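You operate a simulated robot arm through the tools that you are given. There is no shell and no other tool. Be economical: measure what you need, move in short steps, check, and stop when the job is done.

The job below is to be done with a simulated two-armed robot. You get a single attempt, and the scene is never put back.

Task
Free the slim green tube from the bench clamp and stand it in the black stand.
Fine: one hand holds the jaw up while the other lifts; light box off, dark filter drawn over its pane; leave the cork.

It is judged by the outcome, as a careful person would: the job done as asked, and still so three seconds after it is handed in. It fails if anything else is knocked over, pushed out of place, dropped, spilled or broken.

Robot
Two 7-joint arms with two-finger grippers on one trunk, on a base that drives. Base frame: it is fixed to the floor where the robot stands at the start and does not move with it; the origin is under the middle of the robot, x ahead of it, y to its left, z up. Readings come in mm, degrees, newtons and seconds.
The left shoulder is at the start at [33, 162, 1181], the right one opposite. With the tool pointing down near the work surface each hand reaches from about 260 to 720 mm from the robot's upright axis, wherever it stands, measured 20 degrees to its own side. Places, roughly: clamp jaw [500, 200, 1000]; dark filter [600, -100, 900]; hole of the black stand [400, 300, 900]; saddles of the bench clamp [500, 100, 1000]; teal button [300, -100, 900]. Payload 2.45 kg a hand.
The TCP of each hand is the grasp point between the finger pads, 26 mm short of the fingertips. In the tool frame z runs along the fingers and y along their closing line. The gripper opens to 96 mm. The gripper's body begins 69 mm behind the TCP.
Orientation is that of the tool frame in the base frame, as a unit quaternion [w, x, y, z]. With the fingers straight down and closing along the base's y, the tool's x points along the base's -x, its y along +y and its z along -z.

Tools
- The arms move only by the tool nudge_tool. It takes "left_commands", "right_commands" or both (then of equal length, played together; a hand with none holds still); each is one flat list of numbers, 7 for each row, row after row: the shift along the tool's x, y, z in mm, then the turn, a rotation vector about the tool's x, y, z in degrees, then the finger opening in mm, from 0 to 96. In form: [dx, dy, dz, ax, ay, az, claw, dx, dy, dz, ax, ay, az, claw, ...]. A call has 1 to 10 rows; each row is the pose to reach, as a shift and turn from the pose commanded when the call began, along the tool's axes at that moment. Each row takes 0.2 s and may step no farther than 50 mm and 8.6 degrees from the row before; otherwise, or with a gripper value out of range, the whole call is refused. A pose out of reach is approached as far as the arm can. The call stops where the force on the tool passes 60 N (or 10 N more than at its start, if that is more) or the arm is blocked; 0.2 s more then pass. Each finger halts on what it meets, pressing with about 44 N; the grip force reading is that of the motor and also rises with nothing between the fingers. The clock runs only during rows and for 0.2 s after the last one: add rows that repeat a pose to give the fingers time. The reply holds the time, the measured pose of the TCP, the force on the tool along the base axes, the opening and the grip force, in the units named above and with some noise, with the torque about the TCP (base axes, N m) and any sound that the robot's microphone picked up.
- Cameras (640 x 400 px; columns grow to the right, rows downward): "scene" is now at [86.5, 15.3, 1653.4]; the picture's right is [0.16, -0.99, 0.00], its down [-0.77, -0.13, -0.62] and it looks along [0.61, 0.10, -0.78] (base axes); focal length 295 px, centre (320, 200). "left" rides on the left gripper at [82, -3, -98] in its tool frame; the picture's right is [0.04, 1.00, 0.00], its down [-0.73, 0.03, -0.68] and it looks along [-0.68, 0.03, 0.73] (tool axes); focal length 256 px, centre (320, 200). "right" rides on the right gripper at [82, 3, -98] in its tool frame; the picture's right is [-0.04, 1.00, 0.00], its down [-0.73, -0.03, -0.68] and it looks along [-0.68, -0.03, 0.73] (tool axes); focal length 256 px, centre (320, 200). There is no depth. A picture from a camera that has moved, and an enlarged one, comes with that camera's place and axes in the base frame and with its lens.
- grab_frame(camera): a new picture of that camera. No time passes.
- slide_trunk(by): slides the trunk up (or, below 0, down) by that many mm; the arms and the scene camera ride with it, the base frame stays. It gives what a move gives, with no picture.
- base_move(legs): drives the robot by 1 to 6 legs, each [ahead, left, turn to the left] in mm, mm and degrees, along the robot's own axes; the way and the turn of a leg run together, so that a leg with both is an arc; at most 1500 mm and 180 degrees a leg. The arms and the cameras ride along, it lands a little off, and it stops where it bumps. It gives what a move gives.
- turn_head(pan, tilt): turns the head with the scene camera to pan (to the left, within 120 degrees either way) and tilt (down, from -29 to 69), counted from straight ahead of the robot. It gives what a move gives.
- inspect(camera, box): a new picture of the part [left, top, right, bottom] of that camera's present view, enlarged. No time passes.
- finish_job(): hands the job in; it is judged then, once.

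Work in short steps. Places have to be worked out from the pictures, the camera data and where the tool is seen: move nearer, look again, correct. Check each grasp and each placing, and mend what went wrong. You have 120 turns and 92 pictures in all, those below and enlarged ones among them. Open the grippers and draw the arms clear of the work before you hand the job in, unless the task says otherwise; then end with one line.

The tools are called after "Call:" as a command line: name --argument value ..., lists and objects as JSON in quotes. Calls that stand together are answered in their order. nudge_tool: Moves the arms, as the interface text tells. Its arguments: {"type":"object","properties":{"left_commands":{"type":"array"},"right_commands":{"type":"array"}},"required":[]} The other tools are called the same way: slide_trunk (by) slides the trunk up or down; base_move (legs) drives the base; turn_head (pan, tilt) turns the head that bears the scene camera; grab_frame (camera) takes a picture; inspect (camera, box) takes an enlarged picture of a part of a camera's view; finish_job () hands the job in.

At the start:

```text
time_s: 0.0
left_tool_pos: [433.7, 294.6, 1298.9]
left_tcp_rot: [-0.001, -0.002, 1.0, -0.001]
left_wrist_force: [-0.1, -0.3, 0.5]
left_ft_torque: [-0.02, 0.0, 0.0]
left_width: 95.9
left_finger_force: 0.1
right_tool_pos: [510.8, -144.4, 1224.1]
right_tcp_rot: [0.001, 0.0, 1.0, -0.001]
right_wrist_force: [-0.8, -0.5, 0.3]
right_ft_torque: [-0.02, -0.02, 0.01]
right_width: 96.1
right_finger_force: 0.1
trunk travel left (down, up): [-350.0, 217.0]
robot x, y, heading: [-0.3, 2.5, 0.3]
head pan, tilt: [9.2, 51.3]
```

scene: 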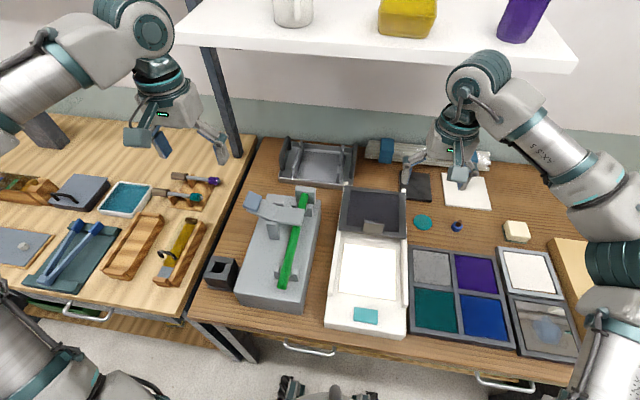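
right: 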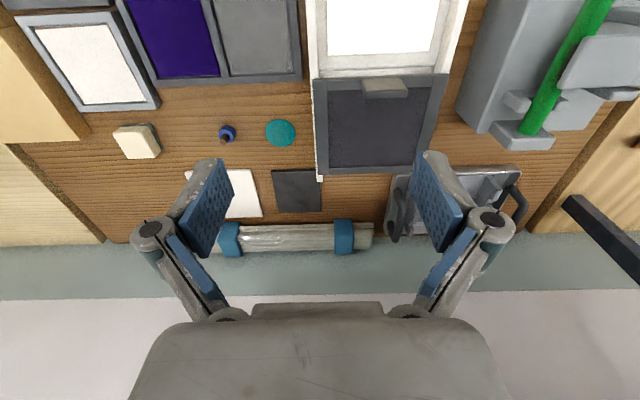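
left: 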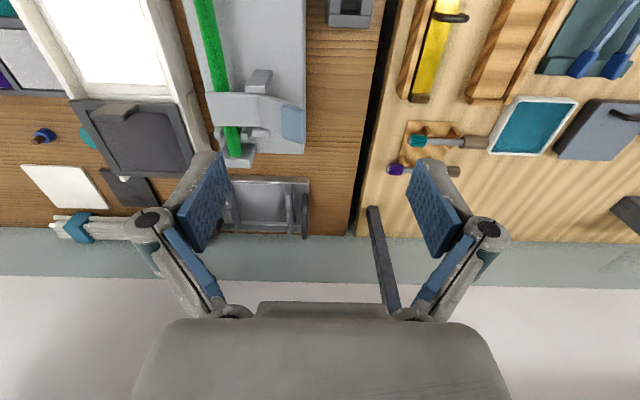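

I'll start with enlarged looks at the clamp, the light box and the stand.

Call:
inspect --camera "scene" --box '[190, 170, 350, 320]'

Call:
inspect --camera "scene" --box '[310, 170, 430, 350]'

Call:
inspect --camera "left" --box '[150, 0, 390, 180]'

```text
2.67 times, centred on (270, 245) of scene
camera zoom: at [86.5, 15.3, 1653.4], right [0.16, -0.99, 0.0], down [-0.77, -0.13, -0.62], along [0.61, 0.1, -0.78], focal length 786 px, centre (453, 80)
```

zoom: 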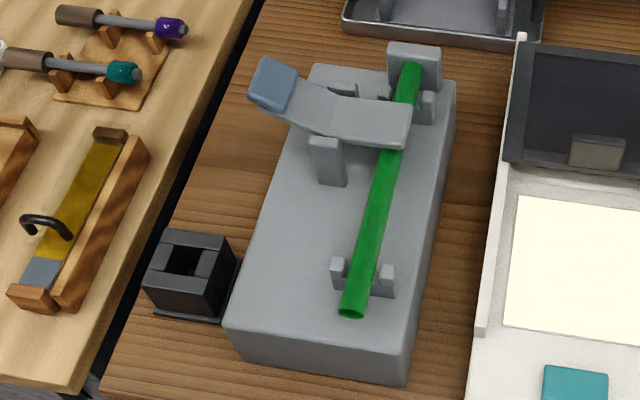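

```text
2.22 times, centred on (370, 260) of scene
camera zoom: at [86.5, 15.3, 1653.4], right [0.16, -0.99, 0.0], down [-0.77, -0.13, -0.62], along [0.61, 0.1, -0.78], focal length 655 px, centre (209, 67)
```

zoom: 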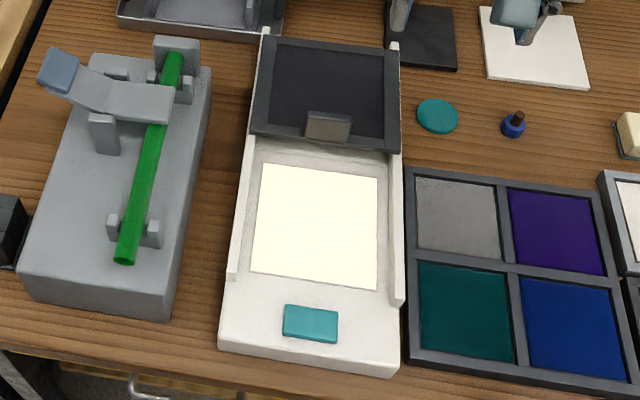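

```text
2.22 times, centred on (270, 90) of left
camera zoom: at [351.5, 289.1, 1398.2], right [-0.04, 1.0, 0.0], down [0.73, 0.03, 0.68], along [0.68, 0.03, -0.73], focal length 569 px, centre (431, 444)
```

zoom: 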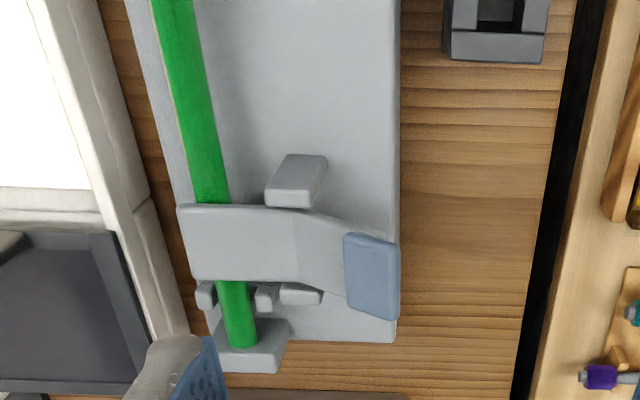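

The jaw looks like a lever with its blue pad near [530,262,1040], and the tube runs along x at y≈145, from about x 335 to 605. I'll do the light box first: bring the right hand above its button with fingers closed, then look.

Call:
nudge_tool --right_commands '[30, 14, 25, 0, 0, 0, 60, 60, 27, 50, 0, 0, 0, 30, 90, 40, 75, 0, 0, 0, 0, 120, 54, 100, 0, 0, 0, 0, 150, 68, 125, 0, 0, 0, 0, 180, 82, 150, 0, 0, 0, 0]'

Call:
grab_frame --camera "right"

Call:
grab_frame --camera "scene"

```text
time_s: 1.4
left_tool_pos: [428.6, 295.5, 1300.2]
left_tcp_rot: [0.002, 0.0, 1.0, 0.0]
left_wrist_force: [-0.1, 1.0, -0.4]
left_ft_torque: [0.03, 0.01, -0.01]
left_width: 96.2
left_finger_force: 0.1
right_tool_pos: [327.8, -58.5, 1074.0]
right_tcp_rot: [0.002, 0.001, 1.0, 0.0]
right_wrist_force: [-0.1, -0.1, 0.5]
right_ft_torque: [0.0, 0.0, -0.01]
right_width: 0.0
right_finger_force: 28.8
trunk travel left (down, up): [-350.0, 217.0]
robot x, y, heading: [0.9, 1.3, 0.4]
head pan, tilt: [9.2, 51.3]
```

```text
85 pictures are left
camera right: at [245.1, -55.2, 1171.3], right [0.04, 1.0, 0.0], down [0.73, -0.03, 0.68], along [0.68, -0.03, -0.73], focal length 256 px, centre (320, 200)
```

right: 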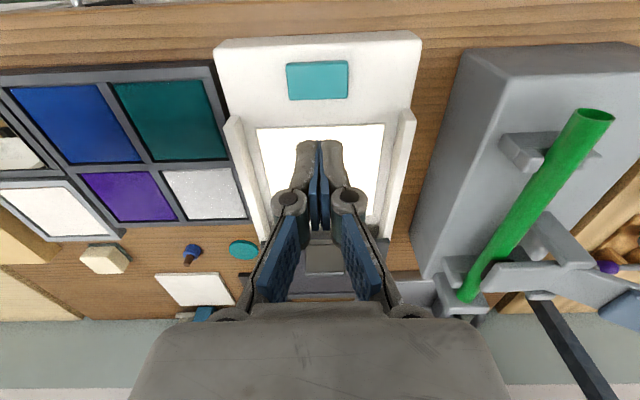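

```text
84 pictures are left
camera scene: at [85.5, 16.6, 1653.4], right [0.16, -0.99, 0.0], down [-0.77, -0.13, -0.62], along [0.61, 0.1, -0.78], focal length 295 px, centre (320, 200)
```

scene: 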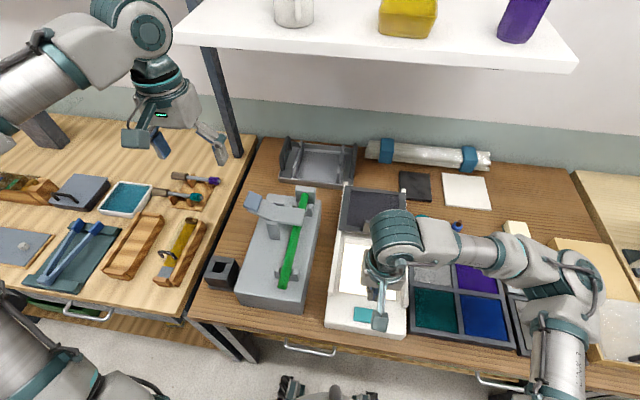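

The tube's open end faces me (low x), so it should stand with that end up. I put the button at [334,-63,893]; I'll lower the closed right fingertips to just above it.

Call:
nudge_tool --right_commands '[-6, -4.5, 45, 0, 0, 0, 0, -6, -4.5, 90, 0, 0, 0, 0, -6, -4.5, 125, 0, 0, 0, 0, -6, -4.5, 140, 0, 0, 0, 0]'

Call:
grab_frame --camera "right"

```text
time_s: 2.4
left_tool_pos: [429.0, 293.4, 1301.9]
left_tcp_rot: [0.001, -0.001, 1.0, 0.0]
left_wrist_force: [0.6, 0.5, 0.5]
left_ft_torque: [-0.02, 0.0, 0.05]
left_width: 95.8
left_finger_force: 0.1
right_tool_pos: [335.0, -67.8, 933.6]
right_tcp_rot: [0.001, 0.001, 1.0, -0.001]
right_wrist_force: [0.7, -0.3, 2.4]
right_ft_torque: [-0.01, 0.02, -0.01]
right_width: 6.0
right_finger_force: 28.3
trunk travel left (down, up): [-350.0, 217.0]
robot x, y, heading: [-2.8, -1.9, 0.3]
head pan, tilt: [9.2, 51.3]
heard: click
```

```text
83 pictures are left
camera right: at [252.2, -65.7, 1032.0], right [0.04, 1.0, 0.0], down [0.73, -0.03, 0.68], along [0.68, -0.03, -0.73], focal length 256 px, centre (320, 200)
```

right: 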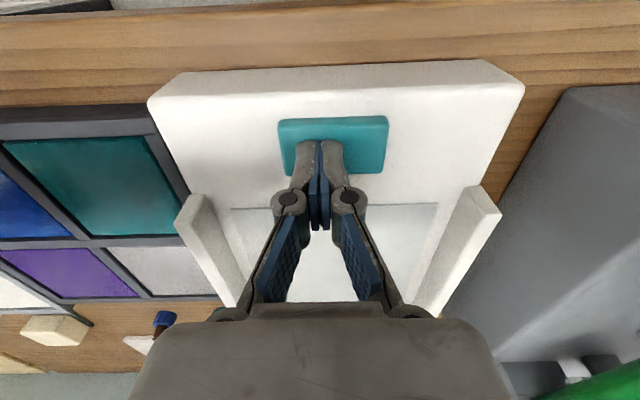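

It clicked at z≈933. I'll raise the hand straight up and back, and check whether the pane has gone dark.

Call:
nudge_tool --right_commands '[0, 0, -30, 0, 0, 0, 0, 0, 0, -75, 0, 0, 0, 20, 0, 0, -120, 0, 0, 0, 40, 0, 0, -120, 0, 0, 0, 40]'

Call:
grab_frame --camera "right"

```text
time_s: 3.4
left_tool_pos: [427.8, 295.1, 1300.6]
left_tcp_rot: [0.0, -0.001, 1.0, -0.001]
left_wrist_force: [0.5, 0.3, 0.8]
left_ft_torque: [0.01, -0.01, 0.02]
left_width: 95.9
left_finger_force: 0.1
right_tool_pos: [332.5, -65.4, 1054.3]
right_tcp_rot: [0.001, 0.0, 1.0, -0.001]
right_wrist_force: [-0.1, 0.2, 0.0]
right_ft_torque: [-0.04, -0.01, 0.03]
right_width: 40.2
right_finger_force: 0.1
trunk travel left (down, up): [-350.0, 217.0]
robot x, y, heading: [2.1, -3.0, 0.1]
head pan, tilt: [9.2, 51.3]
```

```text
82 pictures are left
camera right: at [250.5, -62.6, 1152.6], right [0.04, 1.0, 0.0], down [0.73, -0.03, 0.68], along [0.68, -0.03, -0.73], focal length 256 px, centre (320, 200)
```

right: 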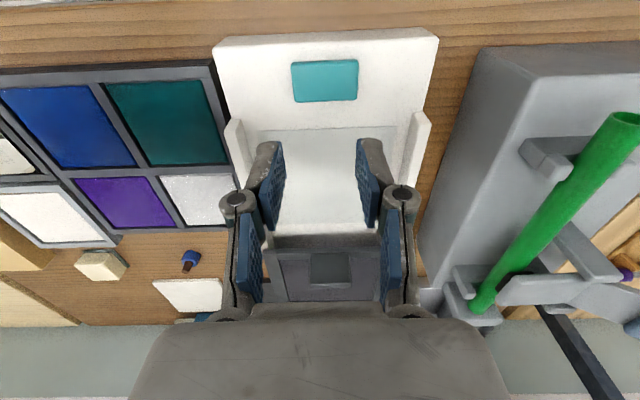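

The light is off. Next I go above the filter's tab with the gripper open.

Call:
nudge_tool --right_commands '[-45, 0, 0, 0, 0, 0, 60, -90, 1, 0, 0, 0, 0, 96, -135, 3, 0, 0, 0, 0, 96, -180, 4, 0, 0, 0, 0, 96, -215, 5, 0, 0, 0, 0, 96]'

Call:
grab_frame --camera "right"

Call:
inspect --camera "scene" --box '[310, 170, 430, 350]'

```text
time_s: 4.6
left_tool_pos: [429.4, 293.9, 1299.6]
left_tcp_rot: [0.001, -0.001, 1.0, 0.0]
left_wrist_force: [1.4, 0.0, 0.2]
left_ft_torque: [-0.01, 0.01, 0.0]
left_width: 96.1
left_finger_force: 0.1
right_tool_pos: [551.4, -61.4, 1055.5]
right_tcp_rot: [0.001, 0.0, 1.0, -0.001]
right_wrist_force: [1.0, 0.3, 0.4]
right_ft_torque: [-0.02, 0.0, 0.02]
right_width: 96.2
right_finger_force: 0.0
trunk travel left (down, up): [-350.0, 217.0]
robot x, y, heading: [2.1, 1.3, -0.1]
head pan, tilt: [9.2, 51.3]
```

```text
81 pictures are left
camera right: at [469.0, -57.2, 1153.6], right [0.04, 1.0, 0.0], down [0.73, -0.03, 0.68], along [0.68, -0.03, -0.73], focal length 256 px, centre (320, 200)
```

right: 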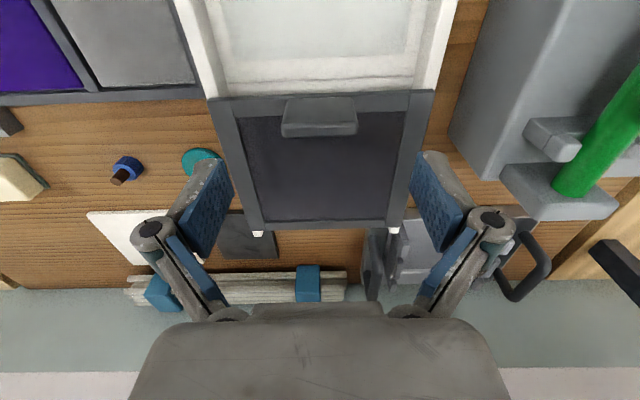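

```text
2.22 times, centred on (370, 260) of scene
camera zoom: at [87.9, 17.1, 1653.3], right [0.16, -0.99, 0.0], down [-0.77, -0.13, -0.62], along [0.61, 0.1, -0.78], focal length 655 px, centre (209, 67)
```

zoom: 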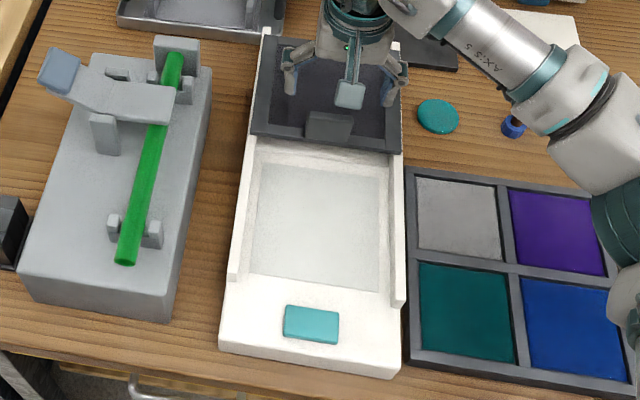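

The tab is about 61 mm wide near [563,-61], its top at roughly z 940. I'll come down astride it in stages.

Call:
nudge_tool --right_commands '[-10, 0, 40, 0, 0, 0, 96, -11, 0, 75, 0, 0, 0, 96, -11, 0, 90, 0, 0, 0, 96]'

Call:
grab_frame --camera "right"

Call:
inspect --camera "scene" --box '[330, 160, 430, 250]'

```text
time_s: 5.4
left_tool_pos: [427.7, 293.7, 1301.1]
left_tcp_rot: [0.002, -0.001, 1.0, 0.0]
left_wrist_force: [0.5, -0.3, 0.3]
left_ft_torque: [0.02, -0.02, 0.0]
left_width: 96.1
left_finger_force: 0.1
right_tool_pos: [560.0, -61.4, 967.4]
right_tcp_rot: [0.0, 0.0, 1.0, 0.0]
right_wrist_force: [-0.4, 0.4, 0.0]
right_ft_torque: [-0.01, -0.01, 0.03]
right_width: 96.0
right_finger_force: 0.1
trunk travel left (down, up): [-350.0, 217.0]
robot x, y, heading: [1.3, -0.5, 0.1]
head pan, tilt: [9.2, 51.3]
```

```text
79 pictures are left
camera right: at [478.0, -59.6, 1064.4], right [0.04, 1.0, 0.0], down [0.73, -0.03, 0.68], along [0.68, -0.03, -0.73], focal length 256 px, centre (320, 200)
```

right: 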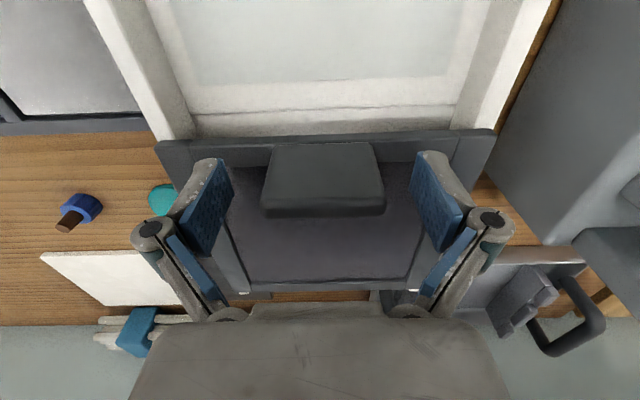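

```text
4.44 times, centred on (380, 205) of scene
camera zoom: at [86.3, 15.9, 1653.4], right [0.16, -0.99, 0.0], down [-0.77, -0.13, -0.62], along [0.61, 0.1, -0.78], focal length 1310 px, centre (53, 178)
```

zoom: 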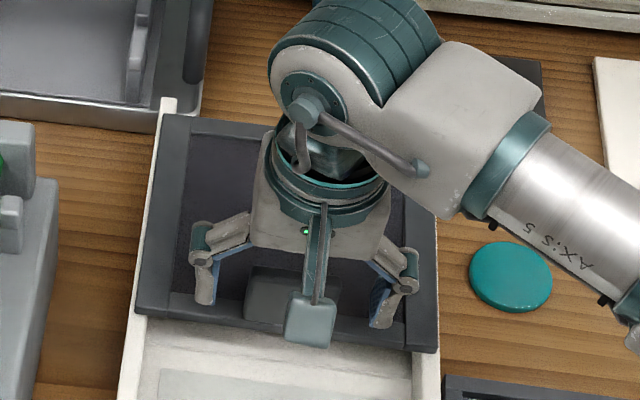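

The fingertips look about level with the tab's side. I'll go down 6 mm more and close gently to test for it.

Call:
nudge_tool --right_commands '[-1, 0, 6, 0, 0, 0, 96, -1, 0, 6, 0, 0, 0, 75, -1, 0, 6, 0, 0, 0, 60, -1, 0, 6, 0, 0, 0, 48, -1, 0, 6, 0, 0, 0, 48]'

Call:
grab_frame --camera "right"

```text
time_s: 6.6
left_tool_pos: [427.8, 294.3, 1301.5]
left_tcp_rot: [0.002, -0.002, 1.0, -0.001]
left_wrist_force: [0.0, -1.5, 0.3]
left_ft_torque: [0.02, 0.01, -0.03]
left_width: 96.3
left_finger_force: 0.1
right_tool_pos: [561.8, -61.0, 962.0]
right_tcp_rot: [0.003, 0.0, 1.0, 0.0]
right_wrist_force: [0.8, 4.0, 15.1]
right_ft_torque: [0.21, 0.12, 0.12]
right_width: 55.8
right_finger_force: 45.1
trunk travel left (down, up): [-350.0, 217.0]
robot x, y, heading: [1.5, 0.4, -0.1]
head pan, tilt: [9.2, 51.3]
```

```text
77 pictures are left
camera right: at [478.6, -58.2, 1060.0], right [0.04, 1.0, 0.0], down [0.73, -0.03, 0.68], along [0.68, -0.03, -0.73], focal length 256 px, centre (320, 200)
```

right: 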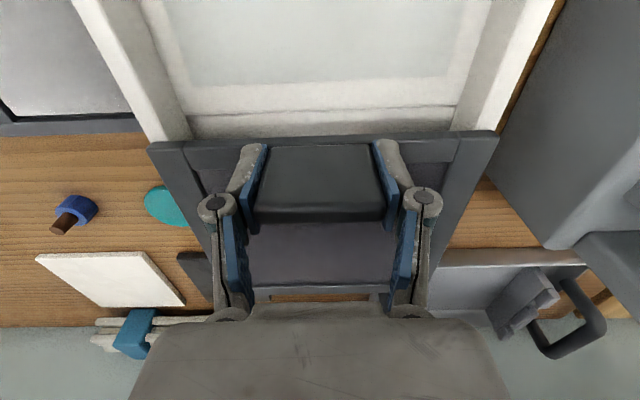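

The tab is gripped (55.8 mm wide). Pulling the filter towards me along its rails, 20 mm a row.

Call:
nudge_tool --right_commands '[10, 0, -1, 0, 0, 0, 48, 30, 0, -1, 0, 0, 0, 48, 50, 0, -1, 0, 0, 0, 48, 70, 0, -1, 0, 0, 0, 48, 90, 0, -1, 0, 0, 0, 48, 110, 0, -1, 0, 0, 0, 48]'

Call:
grab_frame --camera "scene"

```text
time_s: 8.0
left_tool_pos: [426.7, 294.4, 1304.3]
left_tcp_rot: [0.003, -0.001, 1.0, -0.001]
left_wrist_force: [0.1, -0.4, 0.6]
left_ft_torque: [-0.01, 0.01, 0.03]
left_width: 96.1
left_finger_force: 0.2
right_tool_pos: [449.9, -60.7, 962.7]
right_tcp_rot: [0.004, 0.001, 1.0, 0.0]
right_wrist_force: [0.0, 5.6, 32.6]
right_ft_torque: [0.17, -0.53, 0.28]
right_width: 55.7
right_finger_force: 44.9
trunk travel left (down, up): [-350.0, 217.0]
robot x, y, heading: [5.2, 1.4, 0.4]
head pan, tilt: [9.2, 51.3]
```

```text
76 pictures are left
camera scene: at [80.3, 19.2, 1654.0], right [0.16, -0.99, 0.0], down [-0.77, -0.13, -0.63], along [0.62, 0.1, -0.78], focal length 295 px, centre (320, 200)
```

scene: 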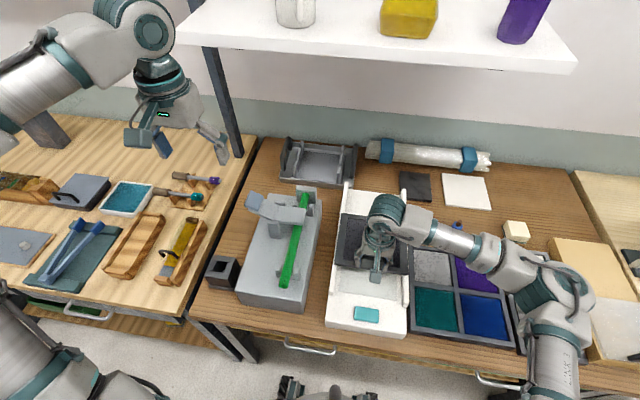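

It slides well. Easing up 2 mm to reduce the downward load and pulling further, in smaller steps towards the end.

Call:
nudge_tool --right_commands '[0, 0, -2, 0, 0, 0, 48, 15, 0, -2, 0, 0, 0, 48, 30, 0, -2, 0, 0, 0, 48, 42, 0, -2, 0, 0, 0, 48, 50, 0, -2, 0, 0, 0, 48]'

Call:
inspect --camera "scene" --box '[310, 170, 430, 350]'

Call:
grab_frame --camera "right"

```text
time_s: 9.2
left_tool_pos: [427.6, 294.8, 1301.0]
left_tcp_rot: [0.001, -0.002, 1.0, -0.001]
left_wrist_force: [0.1, 0.7, -1.0]
left_ft_torque: [0.01, 0.01, -0.02]
left_width: 96.2
left_finger_force: 0.1
right_tool_pos: [400.1, -61.1, 962.5]
right_tcp_rot: [0.001, 0.001, 1.0, 0.0]
right_wrist_force: [0.0, 6.4, 23.5]
right_ft_torque: [0.76, -0.14, -0.31]
right_width: 55.6
right_finger_force: 44.9
trunk travel left (down, up): [-350.0, 217.0]
robot x, y, heading: [-1.4, -0.9, 0.1]
head pan, tilt: [9.2, 51.3]
```

```text
2.22 times, centred on (370, 260) of scene
camera zoom: at [82.6, 19.0, 1653.7], right [0.16, -0.99, 0.0], down [-0.77, -0.13, -0.62], along [0.62, 0.1, -0.78], focal length 655 px, centre (209, 67)
```

zoom: 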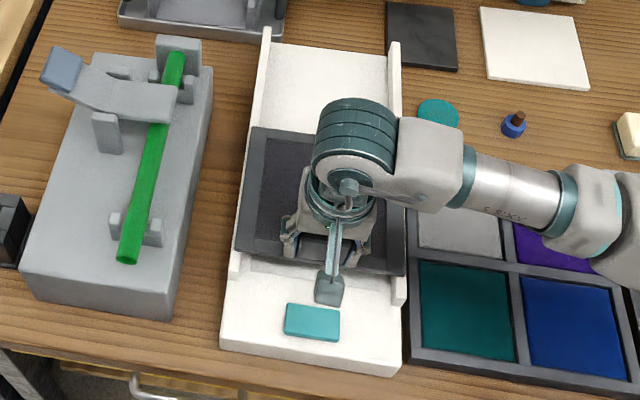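

```text
74 pictures are left
camera right: at [317.6, -58.0, 1060.1], right [0.04, 1.0, 0.0], down [0.73, -0.03, 0.68], along [0.68, -0.03, -0.73], focal length 256 px, centre (320, 200)
```

right: 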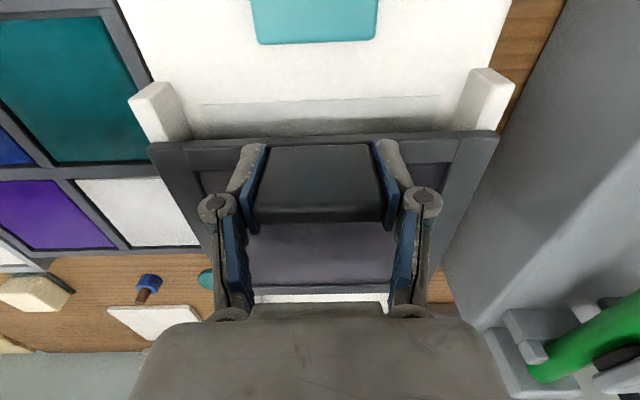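

A thin strip of the pane is still bare, about 25 mm. Pulling on in small steps.

Call:
nudge_tool --right_commands '[8, 0, -1, 0, 0, 0, 48, 16, 0, -1, 0, 0, 0, 48, 24, 0, -1, 0, 0, 0, 48, 30, 0, -1, 0, 0, 0, 48, 30, 0, -1, 0, 0, 0, 48]'

Call:
grab_frame --camera "right"

```text
time_s: 10.4
left_tool_pos: [435.4, 295.5, 1300.3]
left_tcp_rot: [-0.001, -0.001, 1.0, -0.002]
left_wrist_force: [-0.3, 0.7, 0.1]
left_ft_torque: [0.0, -0.03, -0.02]
left_width: 95.8
left_finger_force: 0.0
right_tool_pos: [379.4, -62.0, 962.7]
right_tcp_rot: [0.004, 0.002, 1.0, 0.0]
right_wrist_force: [42.8, 10.7, 6.7]
right_ft_torque: [0.45, -0.9, 0.35]
right_width: 55.9
right_finger_force: 45.0
trunk travel left (down, up): [-350.0, 217.0]
robot x, y, heading: [-2.7, 1.4, -0.1]
head pan, tilt: [9.2, 51.3]
```

```text
73 pictures are left
camera right: at [295.8, -57.7, 1059.7], right [0.05, 1.0, 0.0], down [0.73, -0.03, 0.69], along [0.69, -0.03, -0.73], focal length 256 px, centre (320, 200)
```

right: 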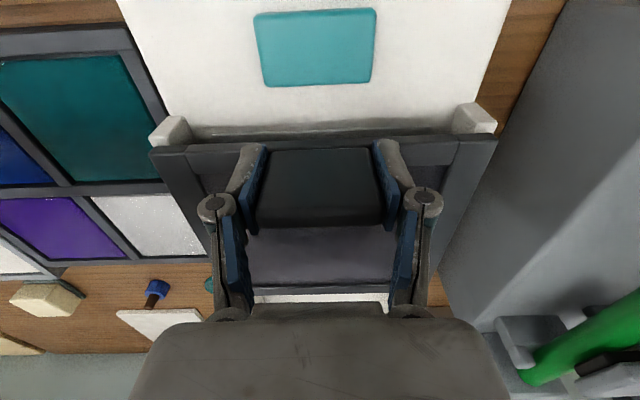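

The filter is against its stop (43 N) and the pane is covered. I'll relax the pull, open, and rise.

Call:
nudge_tool --right_commands '[-8, 0, 0, 0, 0, 0, 50, -8, 0, 0, 0, 0, 0, 75, -8, 0, 0, 0, 0, 0, 88, -8, 0, -40, 0, 0, 0, 88, -8, 0, -85, 0, 0, 0, 88, -8, 0, -130, 0, 0, 0, 60]'

Call:
inspect --camera "scene" --box '[310, 170, 430, 350]'

Call:
grab_frame --camera "right"

```text
time_s: 11.8
left_tool_pos: [429.1, 294.7, 1299.9]
left_tcp_rot: [0.002, -0.001, 1.0, -0.002]
left_wrist_force: [-0.8, -0.2, -0.5]
left_ft_torque: [-0.03, -0.02, -0.04]
left_width: 95.8
left_finger_force: 0.0
right_tool_pos: [376.4, -63.2, 1093.4]
right_tcp_rot: [0.0, 0.0, 1.0, -0.001]
right_wrist_force: [0.1, -0.2, -0.6]
right_ft_torque: [-0.02, 0.0, -0.03]
right_width: 60.0
right_finger_force: 0.1
trunk travel left (down, up): [-350.0, 217.0]
robot x, y, heading: [-2.2, -4.0, 0.1]
head pan, tilt: [9.2, 51.3]
```

```text
2.22 times, centred on (370, 260) of scene
camera zoom: at [85.2, 16.9, 1653.5], right [0.16, -0.99, 0.0], down [-0.77, -0.13, -0.62], along [0.62, 0.1, -0.78], focal length 655 px, centre (209, 67)
```

zoom: 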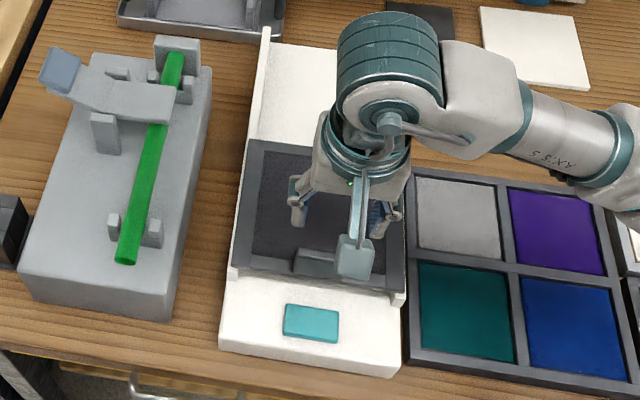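

```text
71 pictures are left
camera right: at [294.1, -59.1, 1192.1], right [0.04, 1.0, 0.0], down [0.73, -0.03, 0.68], along [0.68, -0.03, -0.73], focal length 256 px, centre (320, 200)
```

right: 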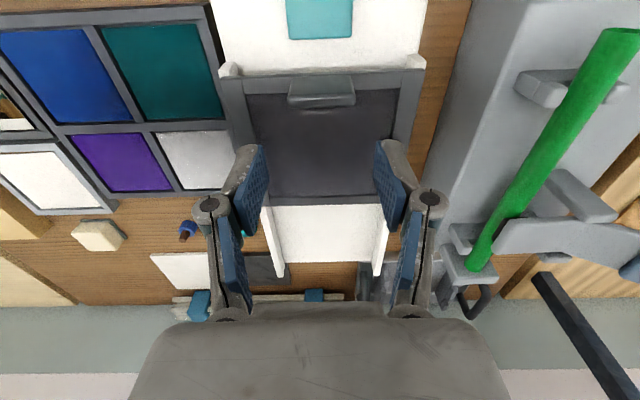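

The filter is drawn over the pane and the tab released. Before the clamp I raise the right hand and shift the base 50 mm back and 200 mm left, so both hands can reach the clamp and the stand.

Call:
nudge_tool --right_commands '[0, 0, -40, 0, 0, 0, 60, 0, 0, -80, 0, 0, 0, 60]'

Call:
base_move --legs '[[-50, 0, 0], [0, 200, 0]]'

Call:
turn_head --pan 0 --tilt 55

Call:
grab_frame --camera "scene"

Call:
grab_frame --camera "right"

Call:
grab_frame --camera "left"

```text
time_s: 12.4
left_tool_pos: [426.9, 295.1, 1301.2]
left_tcp_rot: [0.002, 0.0, 1.0, 0.0]
left_wrist_force: [0.1, 0.4, -0.3]
left_ft_torque: [-0.05, 0.01, -0.03]
left_width: 96.0
left_finger_force: 0.0
right_tool_pos: [375.9, -60.4, 1174.5]
right_tcp_rot: [0.002, 0.0, 1.0, -0.001]
right_wrist_force: [-0.7, -0.8, -0.2]
right_ft_torque: [0.03, 0.02, 0.0]
right_width: 60.0
right_finger_force: 0.0
trunk travel left (down, up): [-350.0, 217.0]
robot x, y, heading: [-0.7, -1.8, 0.1]
head pan, tilt: [9.2, 51.3]
```

```text
time_s: 14.5
left_tool_pos: [380.8, 483.9, 1303.7]
left_tcp_rot: [0.0, 0.001, 1.0, 0.002]
left_wrist_force: [0.5, -0.1, 0.7]
left_ft_torque: [-0.01, 0.03, -0.02]
left_width: 95.8
left_finger_force: 0.0
right_tool_pos: [329.9, 129.3, 1172.0]
right_tcp_rot: [0.0, 0.002, 1.0, 0.002]
right_wrist_force: [0.3, 0.3, -1.0]
right_ft_torque: [0.0, 0.0, 0.01]
right_width: 60.1
right_finger_force: 0.1
trunk travel left (down, up): [-350.0, 217.0]
robot x, y, heading: [-50.9, 202.8, -0.4]
head pan, tilt: [9.2, 51.3]
```

```text
time_s: 15.2
left_tool_pos: [376.3, 475.3, 1305.8]
left_tcp_rot: [0.002, 0.002, 1.0, 0.004]
left_wrist_force: [0.9, -0.2, 0.4]
left_ft_torque: [0.04, 0.04, 0.0]
left_width: 96.1
left_finger_force: 0.0
right_tool_pos: [324.8, 120.0, 1173.2]
right_tcp_rot: [0.002, 0.003, 1.0, 0.005]
right_wrist_force: [0.2, -0.4, 1.2]
right_ft_torque: [0.03, 0.05, -0.02]
right_width: 59.8
right_finger_force: 0.0
trunk travel left (down, up): [-350.0, 217.0]
robot x, y, heading: [-49.5, 197.8, -0.2]
head pan, tilt: [0.0, 55.0]
```

```text
70 pictures are left
camera scene: at [33.9, 176.8, 1648.5], right [0.0, -1.0, -0.01], down [-0.82, 0.01, -0.57], along [0.57, 0.01, -0.82], focal length 295 px, centre (320, 200)
```

scene: 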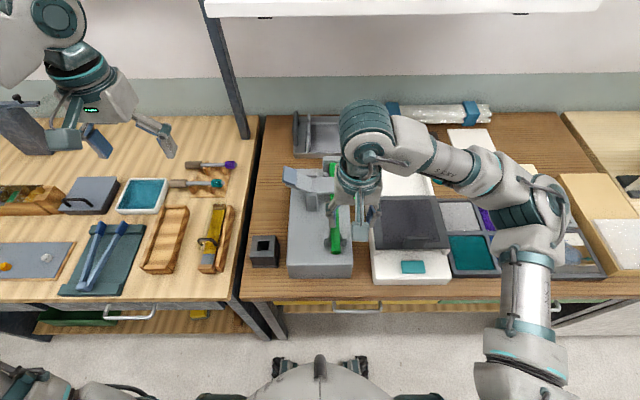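

```text
69 pictures are left
camera right: at [243.2, 122.3, 1271.5], right [0.05, 1.0, 0.01], down [0.73, -0.04, 0.68], along [0.68, -0.02, -0.73], focal length 256 px, centre (320, 200)
```

right: 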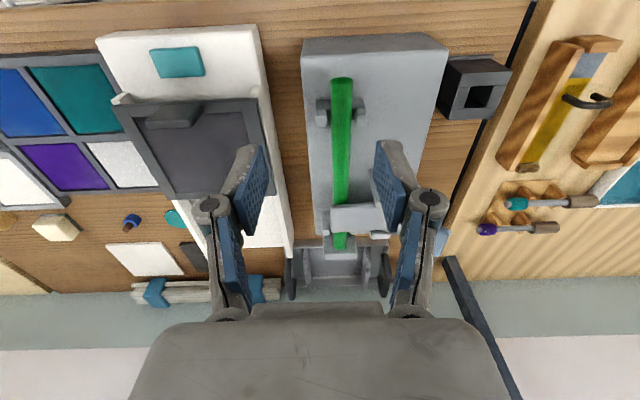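

```text
68 pictures are left
camera left: at [295.1, 469.7, 1403.5], right [-0.04, 1.0, 0.01], down [0.73, 0.02, 0.68], along [0.68, 0.03, -0.73], focal length 256 px, centre (320, 200)
```

left: 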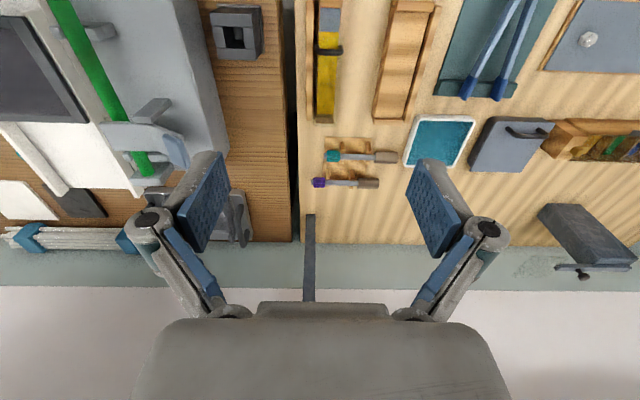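

I place the stand's hole at about [392,339,919] and the lever pad at [531,260,1040]. I'll bring the closed left hand to just above the pad.

Call:
nudge_tool --left_commands '[-23, -30, 24, 0, 0, 0, 70, -46, -60, 48, 0, 0, 0, 40, -69, -90, 72, 0, 0, 0, 10, -92, -120, 96, 0, 0, 0, 0, -115, -150, 120, 0, 0, 0, 0, -138, -180, 150, 0, 0, 0, 0, -155, -212, 180, 0, 0, 0, 0]'

Call:
grab_frame --camera "left"

Call:
inspect --camera "scene" --box '[240, 130, 400, 290]'

```text
time_s: 16.8
left_tool_pos: [472.8, 350.1, 1111.2]
left_tcp_rot: [0.002, 0.001, 1.0, -0.002]
left_wrist_force: [0.2, 0.0, -0.7]
left_ft_torque: [-0.01, 0.0, 0.03]
left_width: 0.0
left_finger_force: 28.6
left hand out of reach, approached as far as the arm can: row 5, 6, 7
right_tool_pos: [327.4, 137.6, 1173.7]
right_tcp_rot: [0.001, 0.001, 1.0, -0.001]
right_wrist_force: [-0.5, 0.5, 0.0]
right_ft_torque: [0.04, -0.01, 0.0]
right_width: 60.1
right_finger_force: 0.0
trunk travel left (down, up): [-350.0, 217.0]
robot x, y, heading: [-47.2, 202.6, -0.0]
head pan, tilt: [0.0, 55.0]
```

```text
67 pictures are left
camera left: at [392.1, 345.5, 1209.2], right [-0.04, 1.0, 0.0], down [0.73, 0.03, 0.68], along [0.68, 0.02, -0.73], focal length 256 px, centre (320, 200)
```

left: 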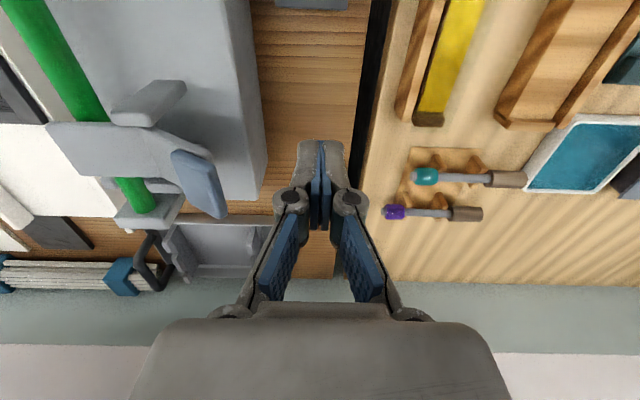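

```text
2.50 times, centred on (320, 210) of scene
camera zoom: at [36.8, 211.0, 1648.3], right [0.0, -1.0, 0.01], down [-0.82, 0.0, -0.57], along [0.57, -0.01, -0.82], focal length 737 px, centre (320, 175)
```

zoom: 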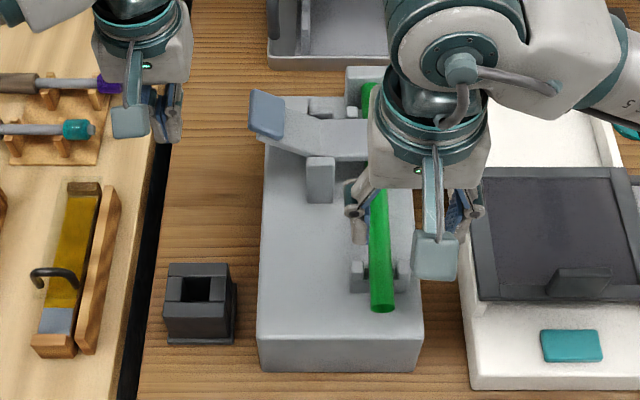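

The left hand stopped short at [473,350,1111], reported out of reach though the target isn't far. I'll try again from here with small straight moves.

Call:
nudge_tool --left_commands '[-20, -20, 0, 0, 0, 0, 0, -40, -40, 0, 0, 0, 0, 0, -60, -60, 0, 0, 0, 0, 0, -60, -85, 0, 0, 0, 0, 0]'

```text
time_s: 17.8
left_tool_pos: [471.7, 338.2, 1109.4]
left_tcp_rot: [0.004, 0.001, 1.0, 0.001]
left_wrist_force: [-0.7, -0.8, -0.2]
left_ft_torque: [0.09, -0.01, 0.02]
left_width: 0.0
left_finger_force: 28.2
left hand out of reach, approached as far as the arm can: row 1, 2, 3, 4
right_tool_pos: [325.4, 126.3, 1173.9]
right_tcp_rot: [0.001, 0.002, 1.0, 0.002]
right_wrist_force: [0.6, -0.1, -0.4]
right_ft_torque: [0.04, 0.04, -0.02]
right_width: 59.9
right_finger_force: 0.0
trunk travel left (down, up): [-350.0, 217.0]
robot x, y, heading: [-47.3, 191.3, 0.3]
head pan, tilt: [0.0, 55.0]
```

Testing single directions to find what's limiting it: pure −y first, then back.

Call:
nudge_tool --left_commands '[0, -20, 0, 0, 0, 0, 0, 0, -40, 0, 0, 0, 0, 0]'

Call:
nudge_tool --left_commands '[20, 0, -30, 0, 0, 0, 0, 20, -30, -60, 0, 0, 0, 0, 20, -60, -60, 0, 0, 0, 0]'

Call:
turn_head --pan 20 --tilt 35

Call:
grab_frame --camera "scene"

```text
time_s: 18.4
left_tool_pos: [451.7, 354.1, 1103.7]
left_tcp_rot: [0.003, -0.001, 1.0, -0.011]
left_wrist_force: [0.5, 0.7, -0.3]
left_ft_torque: [-0.1, 0.0, -0.02]
left_width: 0.1
left_finger_force: 28.1
left hand out of reach, approached as far as the arm can: row 1, 2
right_tool_pos: [325.6, 159.7, 1175.2]
right_tcp_rot: [0.003, 0.0, 1.0, -0.01]
right_wrist_force: [-0.5, 0.8, -0.5]
right_ft_torque: [-0.08, -0.06, -0.03]
right_width: 59.9
right_finger_force: 0.0
trunk travel left (down, up): [-350.0, 217.0]
robot x, y, heading: [-49.3, 202.6, -0.1]
head pan, tilt: [0.0, 55.0]
```

```text
time_s: 19.2
left_tool_pos: [407.7, 332.6, 1154.4]
left_tcp_rot: [0.003, -0.002, 1.0, -0.008]
left_wrist_force: [0.0, 0.0, 0.7]
left_ft_torque: [0.01, 0.06, 0.01]
left_width: 0.0
left_finger_force: 28.5
left hand out of reach, approached as far as the arm can: row 2, 3
right_tool_pos: [324.8, 156.2, 1175.6]
right_tcp_rot: [0.003, 0.0, 1.0, -0.007]
right_wrist_force: [-0.6, 0.2, 0.1]
right_ft_torque: [0.02, -0.06, -0.01]
right_width: 59.8
right_finger_force: 0.1
trunk travel left (down, up): [-350.0, 217.0]
robot x, y, heading: [-51.9, 204.9, 0.0]
head pan, tilt: [0.0, 55.0]
```

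```text
time_s: 20.1
left_tool_pos: [407.1, 325.8, 1155.5]
left_tcp_rot: [0.002, -0.001, 1.0, -0.006]
left_wrist_force: [0.4, 0.3, 0.5]
left_ft_torque: [-0.06, 0.0, 0.0]
left_width: 0.3
left_finger_force: 28.8
right_tool_pos: [325.4, 149.0, 1174.7]
right_tcp_rot: [0.003, 0.0, 1.0, -0.006]
right_wrist_force: [0.2, -0.4, -0.8]
right_ft_torque: [0.0, -0.02, 0.02]
right_width: 59.8
right_finger_force: 0.2
trunk travel left (down, up): [-350.0, 217.0]
robot x, y, heading: [-52.9, 202.0, -0.2]
head pan, tilt: [20.0, 35.0]
```

```text
65 pictures are left
camera scene: at [44.8, 234.7, 1676.7], right [0.34, -0.94, 0.0], down [-0.54, -0.2, -0.82], along [0.77, 0.28, -0.58], focal length 295 px, centre (320, 200)
```

scene: 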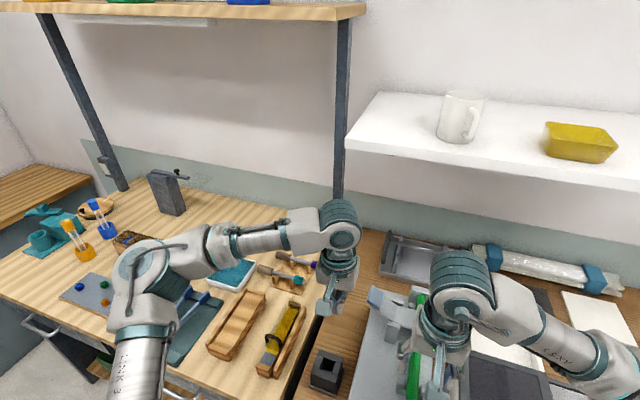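

The left arm's targets mirror ones the right arm reached easily, so the nearby right hand may be what limits it. I'll move the right hand away to its own side and retry.

Call:
nudge_tool --right_commands '[0, -40, -10, 0, 0, 0, 60, 0, -80, -20, 0, 0, 0, 60, 0, -120, -20, 0, 0, 0, 60, 0, -160, -20, 0, 0, 0, 60, 0, -200, -20, 0, 0, 0, 60]'

Call:
nudge_tool --left_commands '[-30, 0, 0, 0, 0, 0, 0, -60, -20, 0, 0, 0, 0, 0, -90, -40, 0, 0, 0, 0, 0, -120, -60, 0, 0, 0, 0, 0]'

```text
time_s: 21.3
left_tool_pos: [405.9, 327.2, 1156.4]
left_tcp_rot: [0.004, -0.001, 1.0, -0.007]
left_wrist_force: [0.3, 0.0, 0.1]
left_ft_torque: [-0.02, 0.0, 0.0]
left_width: 0.0
left_finger_force: 28.6
right_tool_pos: [322.1, -50.2, 1195.9]
right_tcp_rot: [0.003, 0.001, 1.0, -0.006]
right_wrist_force: [0.5, 0.1, -0.5]
right_ft_torque: [0.02, -0.02, 0.02]
right_width: 60.2
right_finger_force: 0.1
trunk travel left (down, up): [-350.0, 217.0]
robot x, y, heading: [-48.6, 200.1, -0.2]
head pan, tilt: [20.0, 35.0]
```

```text
time_s: 22.3
left_tool_pos: [442.6, 338.1, 1158.1]
left_tcp_rot: [0.003, 0.001, 1.0, -0.002]
left_wrist_force: [-0.8, 0.4, 0.7]
left_ft_torque: [0.0, 0.0, -0.01]
left_width: 0.0
left_finger_force: 29.0
left hand out of reach, approached as far as the arm can: row 1, 2, 3, 4
right_tool_pos: [325.1, -61.5, 1193.5]
right_tcp_rot: [0.002, 0.001, 1.0, -0.001]
right_wrist_force: [-0.1, 0.1, -0.3]
right_ft_torque: [-0.02, -0.04, 0.01]
right_width: 60.1
right_finger_force: 0.0
trunk travel left (down, up): [-350.0, 217.0]
robot x, y, heading: [-50.9, 202.8, -0.3]
head pan, tilt: [20.0, 35.0]
```

So it isn't the right hand; the left arm looks stuck in a bad elbow posture. I'll back out upward, go across at height, then forward and down.

Call:
nudge_tool --left_commands '[30, 10, -40, 0, 0, 0, 0, 60, 20, -80, 0, 0, 0, 0, 60, 20, -120, 0, 0, 0, 0, 60, 0, -140, 0, 0, 0, 0, 60, -30, -140, 0, 0, 0, 0, 60, -60, -140, 0, 0, 0, 0, 60, -90, -140, 0, 0, 0, 0]'

Call:
nudge_tool --left_commands '[-30, 0, 0, 0, 0, 0, 0, -60, 0, 0, 0, 0, 0, 0, -90, 0, 0, 0, 0, 0, 0, -120, 0, 0, 0, 0, 0, 0]'

```text
refused: row 1 steps farther than a row can; nothing moved
```

```text
time_s: 23.3
left_tool_pos: [505.3, 382.0, 1143.8]
left_tcp_rot: [0.003, 0.001, 1.0, 0.0]
left_wrist_force: [-0.3, -0.5, -0.4]
left_ft_torque: [0.0, 0.07, 0.03]
left_width: 0.0
left_finger_force: 28.6
left hand out of reach, approached as far as the arm can: row 1, 2, 3, 4
right_tool_pos: [325.2, -68.5, 1192.6]
right_tcp_rot: [0.001, 0.003, 1.0, 0.0]
right_wrist_force: [0.7, -0.1, -0.5]
right_ft_torque: [0.01, -0.01, 0.01]
right_width: 60.1
right_finger_force: 0.0
trunk travel left (down, up): [-350.0, 217.0]
robot x, y, heading: [-51.4, 199.6, 0.0]
head pan, tilt: [20.0, 35.0]
```

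That first call was refused for one slightly long step. The left hand slides outward along a limit, so I'll retract up and try crossing at height.

Call:
nudge_tool --left_commands '[30, 0, -35, 0, 0, 0, 0, 60, 0, -70, 0, 0, 0, 0, 90, 0, -105, 0, 0, 0, 0, 110, 0, -145, 0, 0, 0, 0, 110, -30, -160, 0, 0, 0, 0, 110, -65, -160, 0, 0, 0, 0, 110, -100, -160, 0, 0, 0, 0, 110, -135, -160, 0, 0, 0, 0]'

Call:
grab_frame --camera "scene"

```text
time_s: 25.1
left_tool_pos: [368.2, 337.5, 1286.6]
left_tcp_rot: [0.001, 0.001, 1.0, -0.001]
left_wrist_force: [1.1, -1.0, -0.8]
left_ft_torque: [0.01, 0.02, -0.03]
left_width: 0.1
left_finger_force: 28.6
left hand out of reach, approached as far as the arm can: row 6, 7, 8
right_tool_pos: [325.1, -63.2, 1194.0]
right_tcp_rot: [0.001, 0.002, 1.0, -0.002]
right_wrist_force: [0.9, -0.1, -0.2]
right_ft_torque: [0.05, 0.04, 0.04]
right_width: 60.0
right_finger_force: 0.3
trunk travel left (down, up): [-350.0, 217.0]
robot x, y, heading: [-54.5, 198.4, -0.0]
head pan, tilt: [20.0, 35.0]
```

```text
64 pictures are left
camera scene: at [45.4, 230.9, 1676.7], right [0.34, -0.94, 0.0], down [-0.54, -0.2, -0.82], along [0.77, 0.28, -0.58], focal length 295 px, centre (320, 200)
```

scene: 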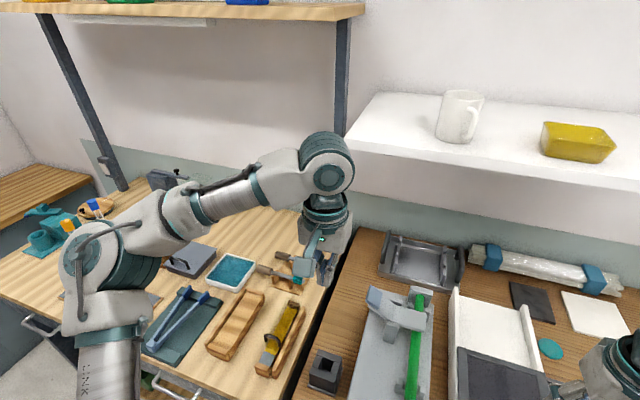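

The left hand won't cross inward with this tool yaw, perhaps because a wrist joint is at its limit. Closing direction doesn't matter for pressing, so I'll yaw the tool clockwise while moving inward.

Call:
nudge_tool --left_commands '[0, 0, 0, 0, 0, 8, 0, 0, 0, 0, 0, 0, 16, 0, 0, 0, 0, 0, 0, 24, 0, 0, -30, 0, 0, 0, 30, 0, 0, -60, 0, 0, 0, 30, 0, 0, -90, 0, 0, 0, 30, 0]'

```text
time_s: 26.5
left_tool_pos: [341.8, 326.1, 1278.7]
left_tcp_rot: [0.004, 0.26, 0.965, -0.002]
left_wrist_force: [-0.5, -0.7, -0.2]
left_ft_torque: [-0.04, 0.01, 0.01]
left_width: 0.1
left_finger_force: 28.2
left hand out of reach, approached as far as the arm can: row 4, 5, 6
right_tool_pos: [323.7, -58.3, 1193.7]
right_tcp_rot: [0.002, 0.001, 1.0, -0.004]
right_wrist_force: [-0.7, 0.7, 0.1]
right_ft_torque: [-0.02, 0.02, -0.01]
right_width: 60.1
right_finger_force: 0.0
trunk travel left (down, up): [-350.0, 217.0]
robot x, y, heading: [-49.5, 202.2, -0.2]
head pan, tilt: [20.0, 35.0]
```

Yaw makes no difference: the left arm simply won't go much inside its own shoulder line. I'll drive the base back to about y≈85 so the pad lies on the left arm's own side, and test how far the right arm can cross.

Call:
base_move --legs '[[0, -115, 0]]'

Call:
nudge_tool --left_commands '[0, 0, 0, 0, 0, -8, 0, 0, 0, 0, 0, 0, -16, 0, 0, 0, 0, 0, 0, -24, 0, 0, 0, 0, 0, 0, -30, 0]' --right_commands '[0, 45, 0, 0, 0, 0, 60, 0, 90, 0, 0, 0, 0, 60, 0, 135, 0, 0, 0, 0, 60, 0, 180, 0, 0, 0, 0, 60]'

Call:
nudge_tool --right_commands '[0, 45, 0, 0, 0, 0, 60, 0, 90, 0, 0, 0, 0, 60, 0, 135, 0, 0, 0, 0, 60]'

```text
time_s: 27.7
left_tool_pos: [343.7, 277.0, 1273.1]
left_tcp_rot: [0.008, 0.258, 0.966, -0.023]
left_wrist_force: [1.8, 1.7, 0.4]
left_ft_torque: [-0.15, 0.12, -0.04]
left_width: 0.2
left_finger_force: 29.0
right_tool_pos: [324.4, -113.1, 1204.3]
right_tcp_rot: [0.003, -0.001, 1.0, -0.025]
right_wrist_force: [0.4, 1.4, 1.3]
right_ft_torque: [-0.14, 0.04, 0.05]
right_width: 60.1
right_finger_force: 0.1
trunk travel left (down, up): [-350.0, 217.0]
robot x, y, heading: [-48.8, 101.7, -0.3]
head pan, tilt: [20.0, 35.0]
```

```text
time_s: 28.9
left_tool_pos: [337.8, 230.4, 1287.3]
left_tcp_rot: [0.005, -0.012, 1.0, -0.016]
left_wrist_force: [-0.9, 1.4, 0.1]
left_ft_torque: [-0.03, 0.0, 0.01]
left_width: 0.0
left_finger_force: 28.8
right_tool_pos: [317.0, 17.7, 1196.1]
right_tcp_rot: [0.007, -0.001, 1.0, 0.001]
right_wrist_force: [-0.1, 0.0, 0.4]
right_ft_torque: [0.07, 0.01, -0.01]
right_width: 60.2
right_finger_force: 0.1
trunk travel left (down, up): [-350.0, 217.0]
robot x, y, heading: [-48.2, 105.3, -0.3]
head pan, tilt: [20.0, 35.0]
stopped in row 4 (left hand): the arm was blocked; the commanded pose is now the measured one
```

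```text
time_s: 29.7
left_tool_pos: [339.8, 268.7, 1281.8]
left_tcp_rot: [0.002, -0.011, 1.0, -0.028]
left_wrist_force: [0.8, 2.9, 1.3]
left_ft_torque: [-0.25, 0.07, -0.01]
left_width: 0.0
left_finger_force: 28.5
right_tool_pos: [317.5, 189.0, 1193.6]
right_tcp_rot: [0.006, -0.001, 1.0, -0.012]
right_wrist_force: [-2.1, 0.8, -0.6]
right_ft_torque: [-0.02, -0.15, 0.01]
right_width: 60.1
right_finger_force: 0.1
trunk travel left (down, up): [-350.0, 217.0]
robot x, y, heading: [-50.3, 107.6, -0.4]
head pan, tilt: [20.0, 35.0]
```

The right arm crosses fine, but the left reports "blocked" and the robot sways slightly. I'll move the right hand back away from the left and look at the left arm.

Call:
nudge_tool --right_commands '[0, -45, 0, 0, 0, 0, 60, 0, -90, 0, 0, 0, 0, 60, 0, -135, 0, 0, 0, 0, 60, 0, -170, 0, 0, 0, 0, 60, 0, -170, 0, 0, 0, 0, 60]'

Call:
turn_head --pan 45 --tilt 50

Call:
grab_frame --camera "scene"

```text
time_s: 31.1
left_tool_pos: [331.9, 206.5, 1283.4]
left_tcp_rot: [0.006, 0.004, 1.0, 0.003]
left_wrist_force: [-0.3, 0.6, -0.8]
left_ft_torque: [-0.02, -0.01, 0.0]
left_width: 0.1
left_finger_force: 28.5
right_tool_pos: [314.0, -30.3, 1195.4]
right_tcp_rot: [0.006, 0.001, 1.0, 0.002]
right_wrist_force: [0.9, 0.1, -0.4]
right_ft_torque: [-0.01, 0.0, 0.0]
right_width: 60.3
right_finger_force: 0.0
trunk travel left (down, up): [-350.0, 217.0]
robot x, y, heading: [-50.4, 98.1, -0.6]
head pan, tilt: [20.0, 35.0]
stopped in row 5 (right hand): the arm was blocked; the commanded pose is now the measured one
```

```text
time_s: 32.0
left_tool_pos: [332.1, 200.9, 1283.4]
left_tcp_rot: [0.006, 0.004, 1.0, 0.007]
left_wrist_force: [0.0, -0.2, 0.4]
left_ft_torque: [0.04, -0.03, 0.04]
left_width: 0.2
left_finger_force: 28.4
right_tool_pos: [314.5, -35.0, 1195.4]
right_tcp_rot: [0.007, 0.001, 1.0, 0.004]
right_wrist_force: [0.3, 0.4, -0.3]
right_ft_torque: [0.06, 0.03, -0.03]
right_width: 60.0
right_finger_force: 0.0
trunk travel left (down, up): [-350.0, 217.0]
robot x, y, heading: [-50.8, 96.3, -0.3]
head pan, tilt: [45.0, 50.0]
```

```text
63 pictures are left
camera scene: at [17.1, 114.1, 1656.0], right [0.7, -0.71, -0.02], down [-0.55, -0.52, -0.65], along [0.46, 0.47, -0.76], focal length 295 px, centre (320, 200)
```

scene: 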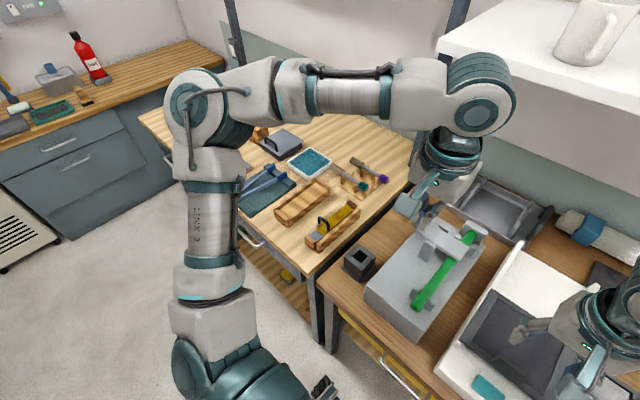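

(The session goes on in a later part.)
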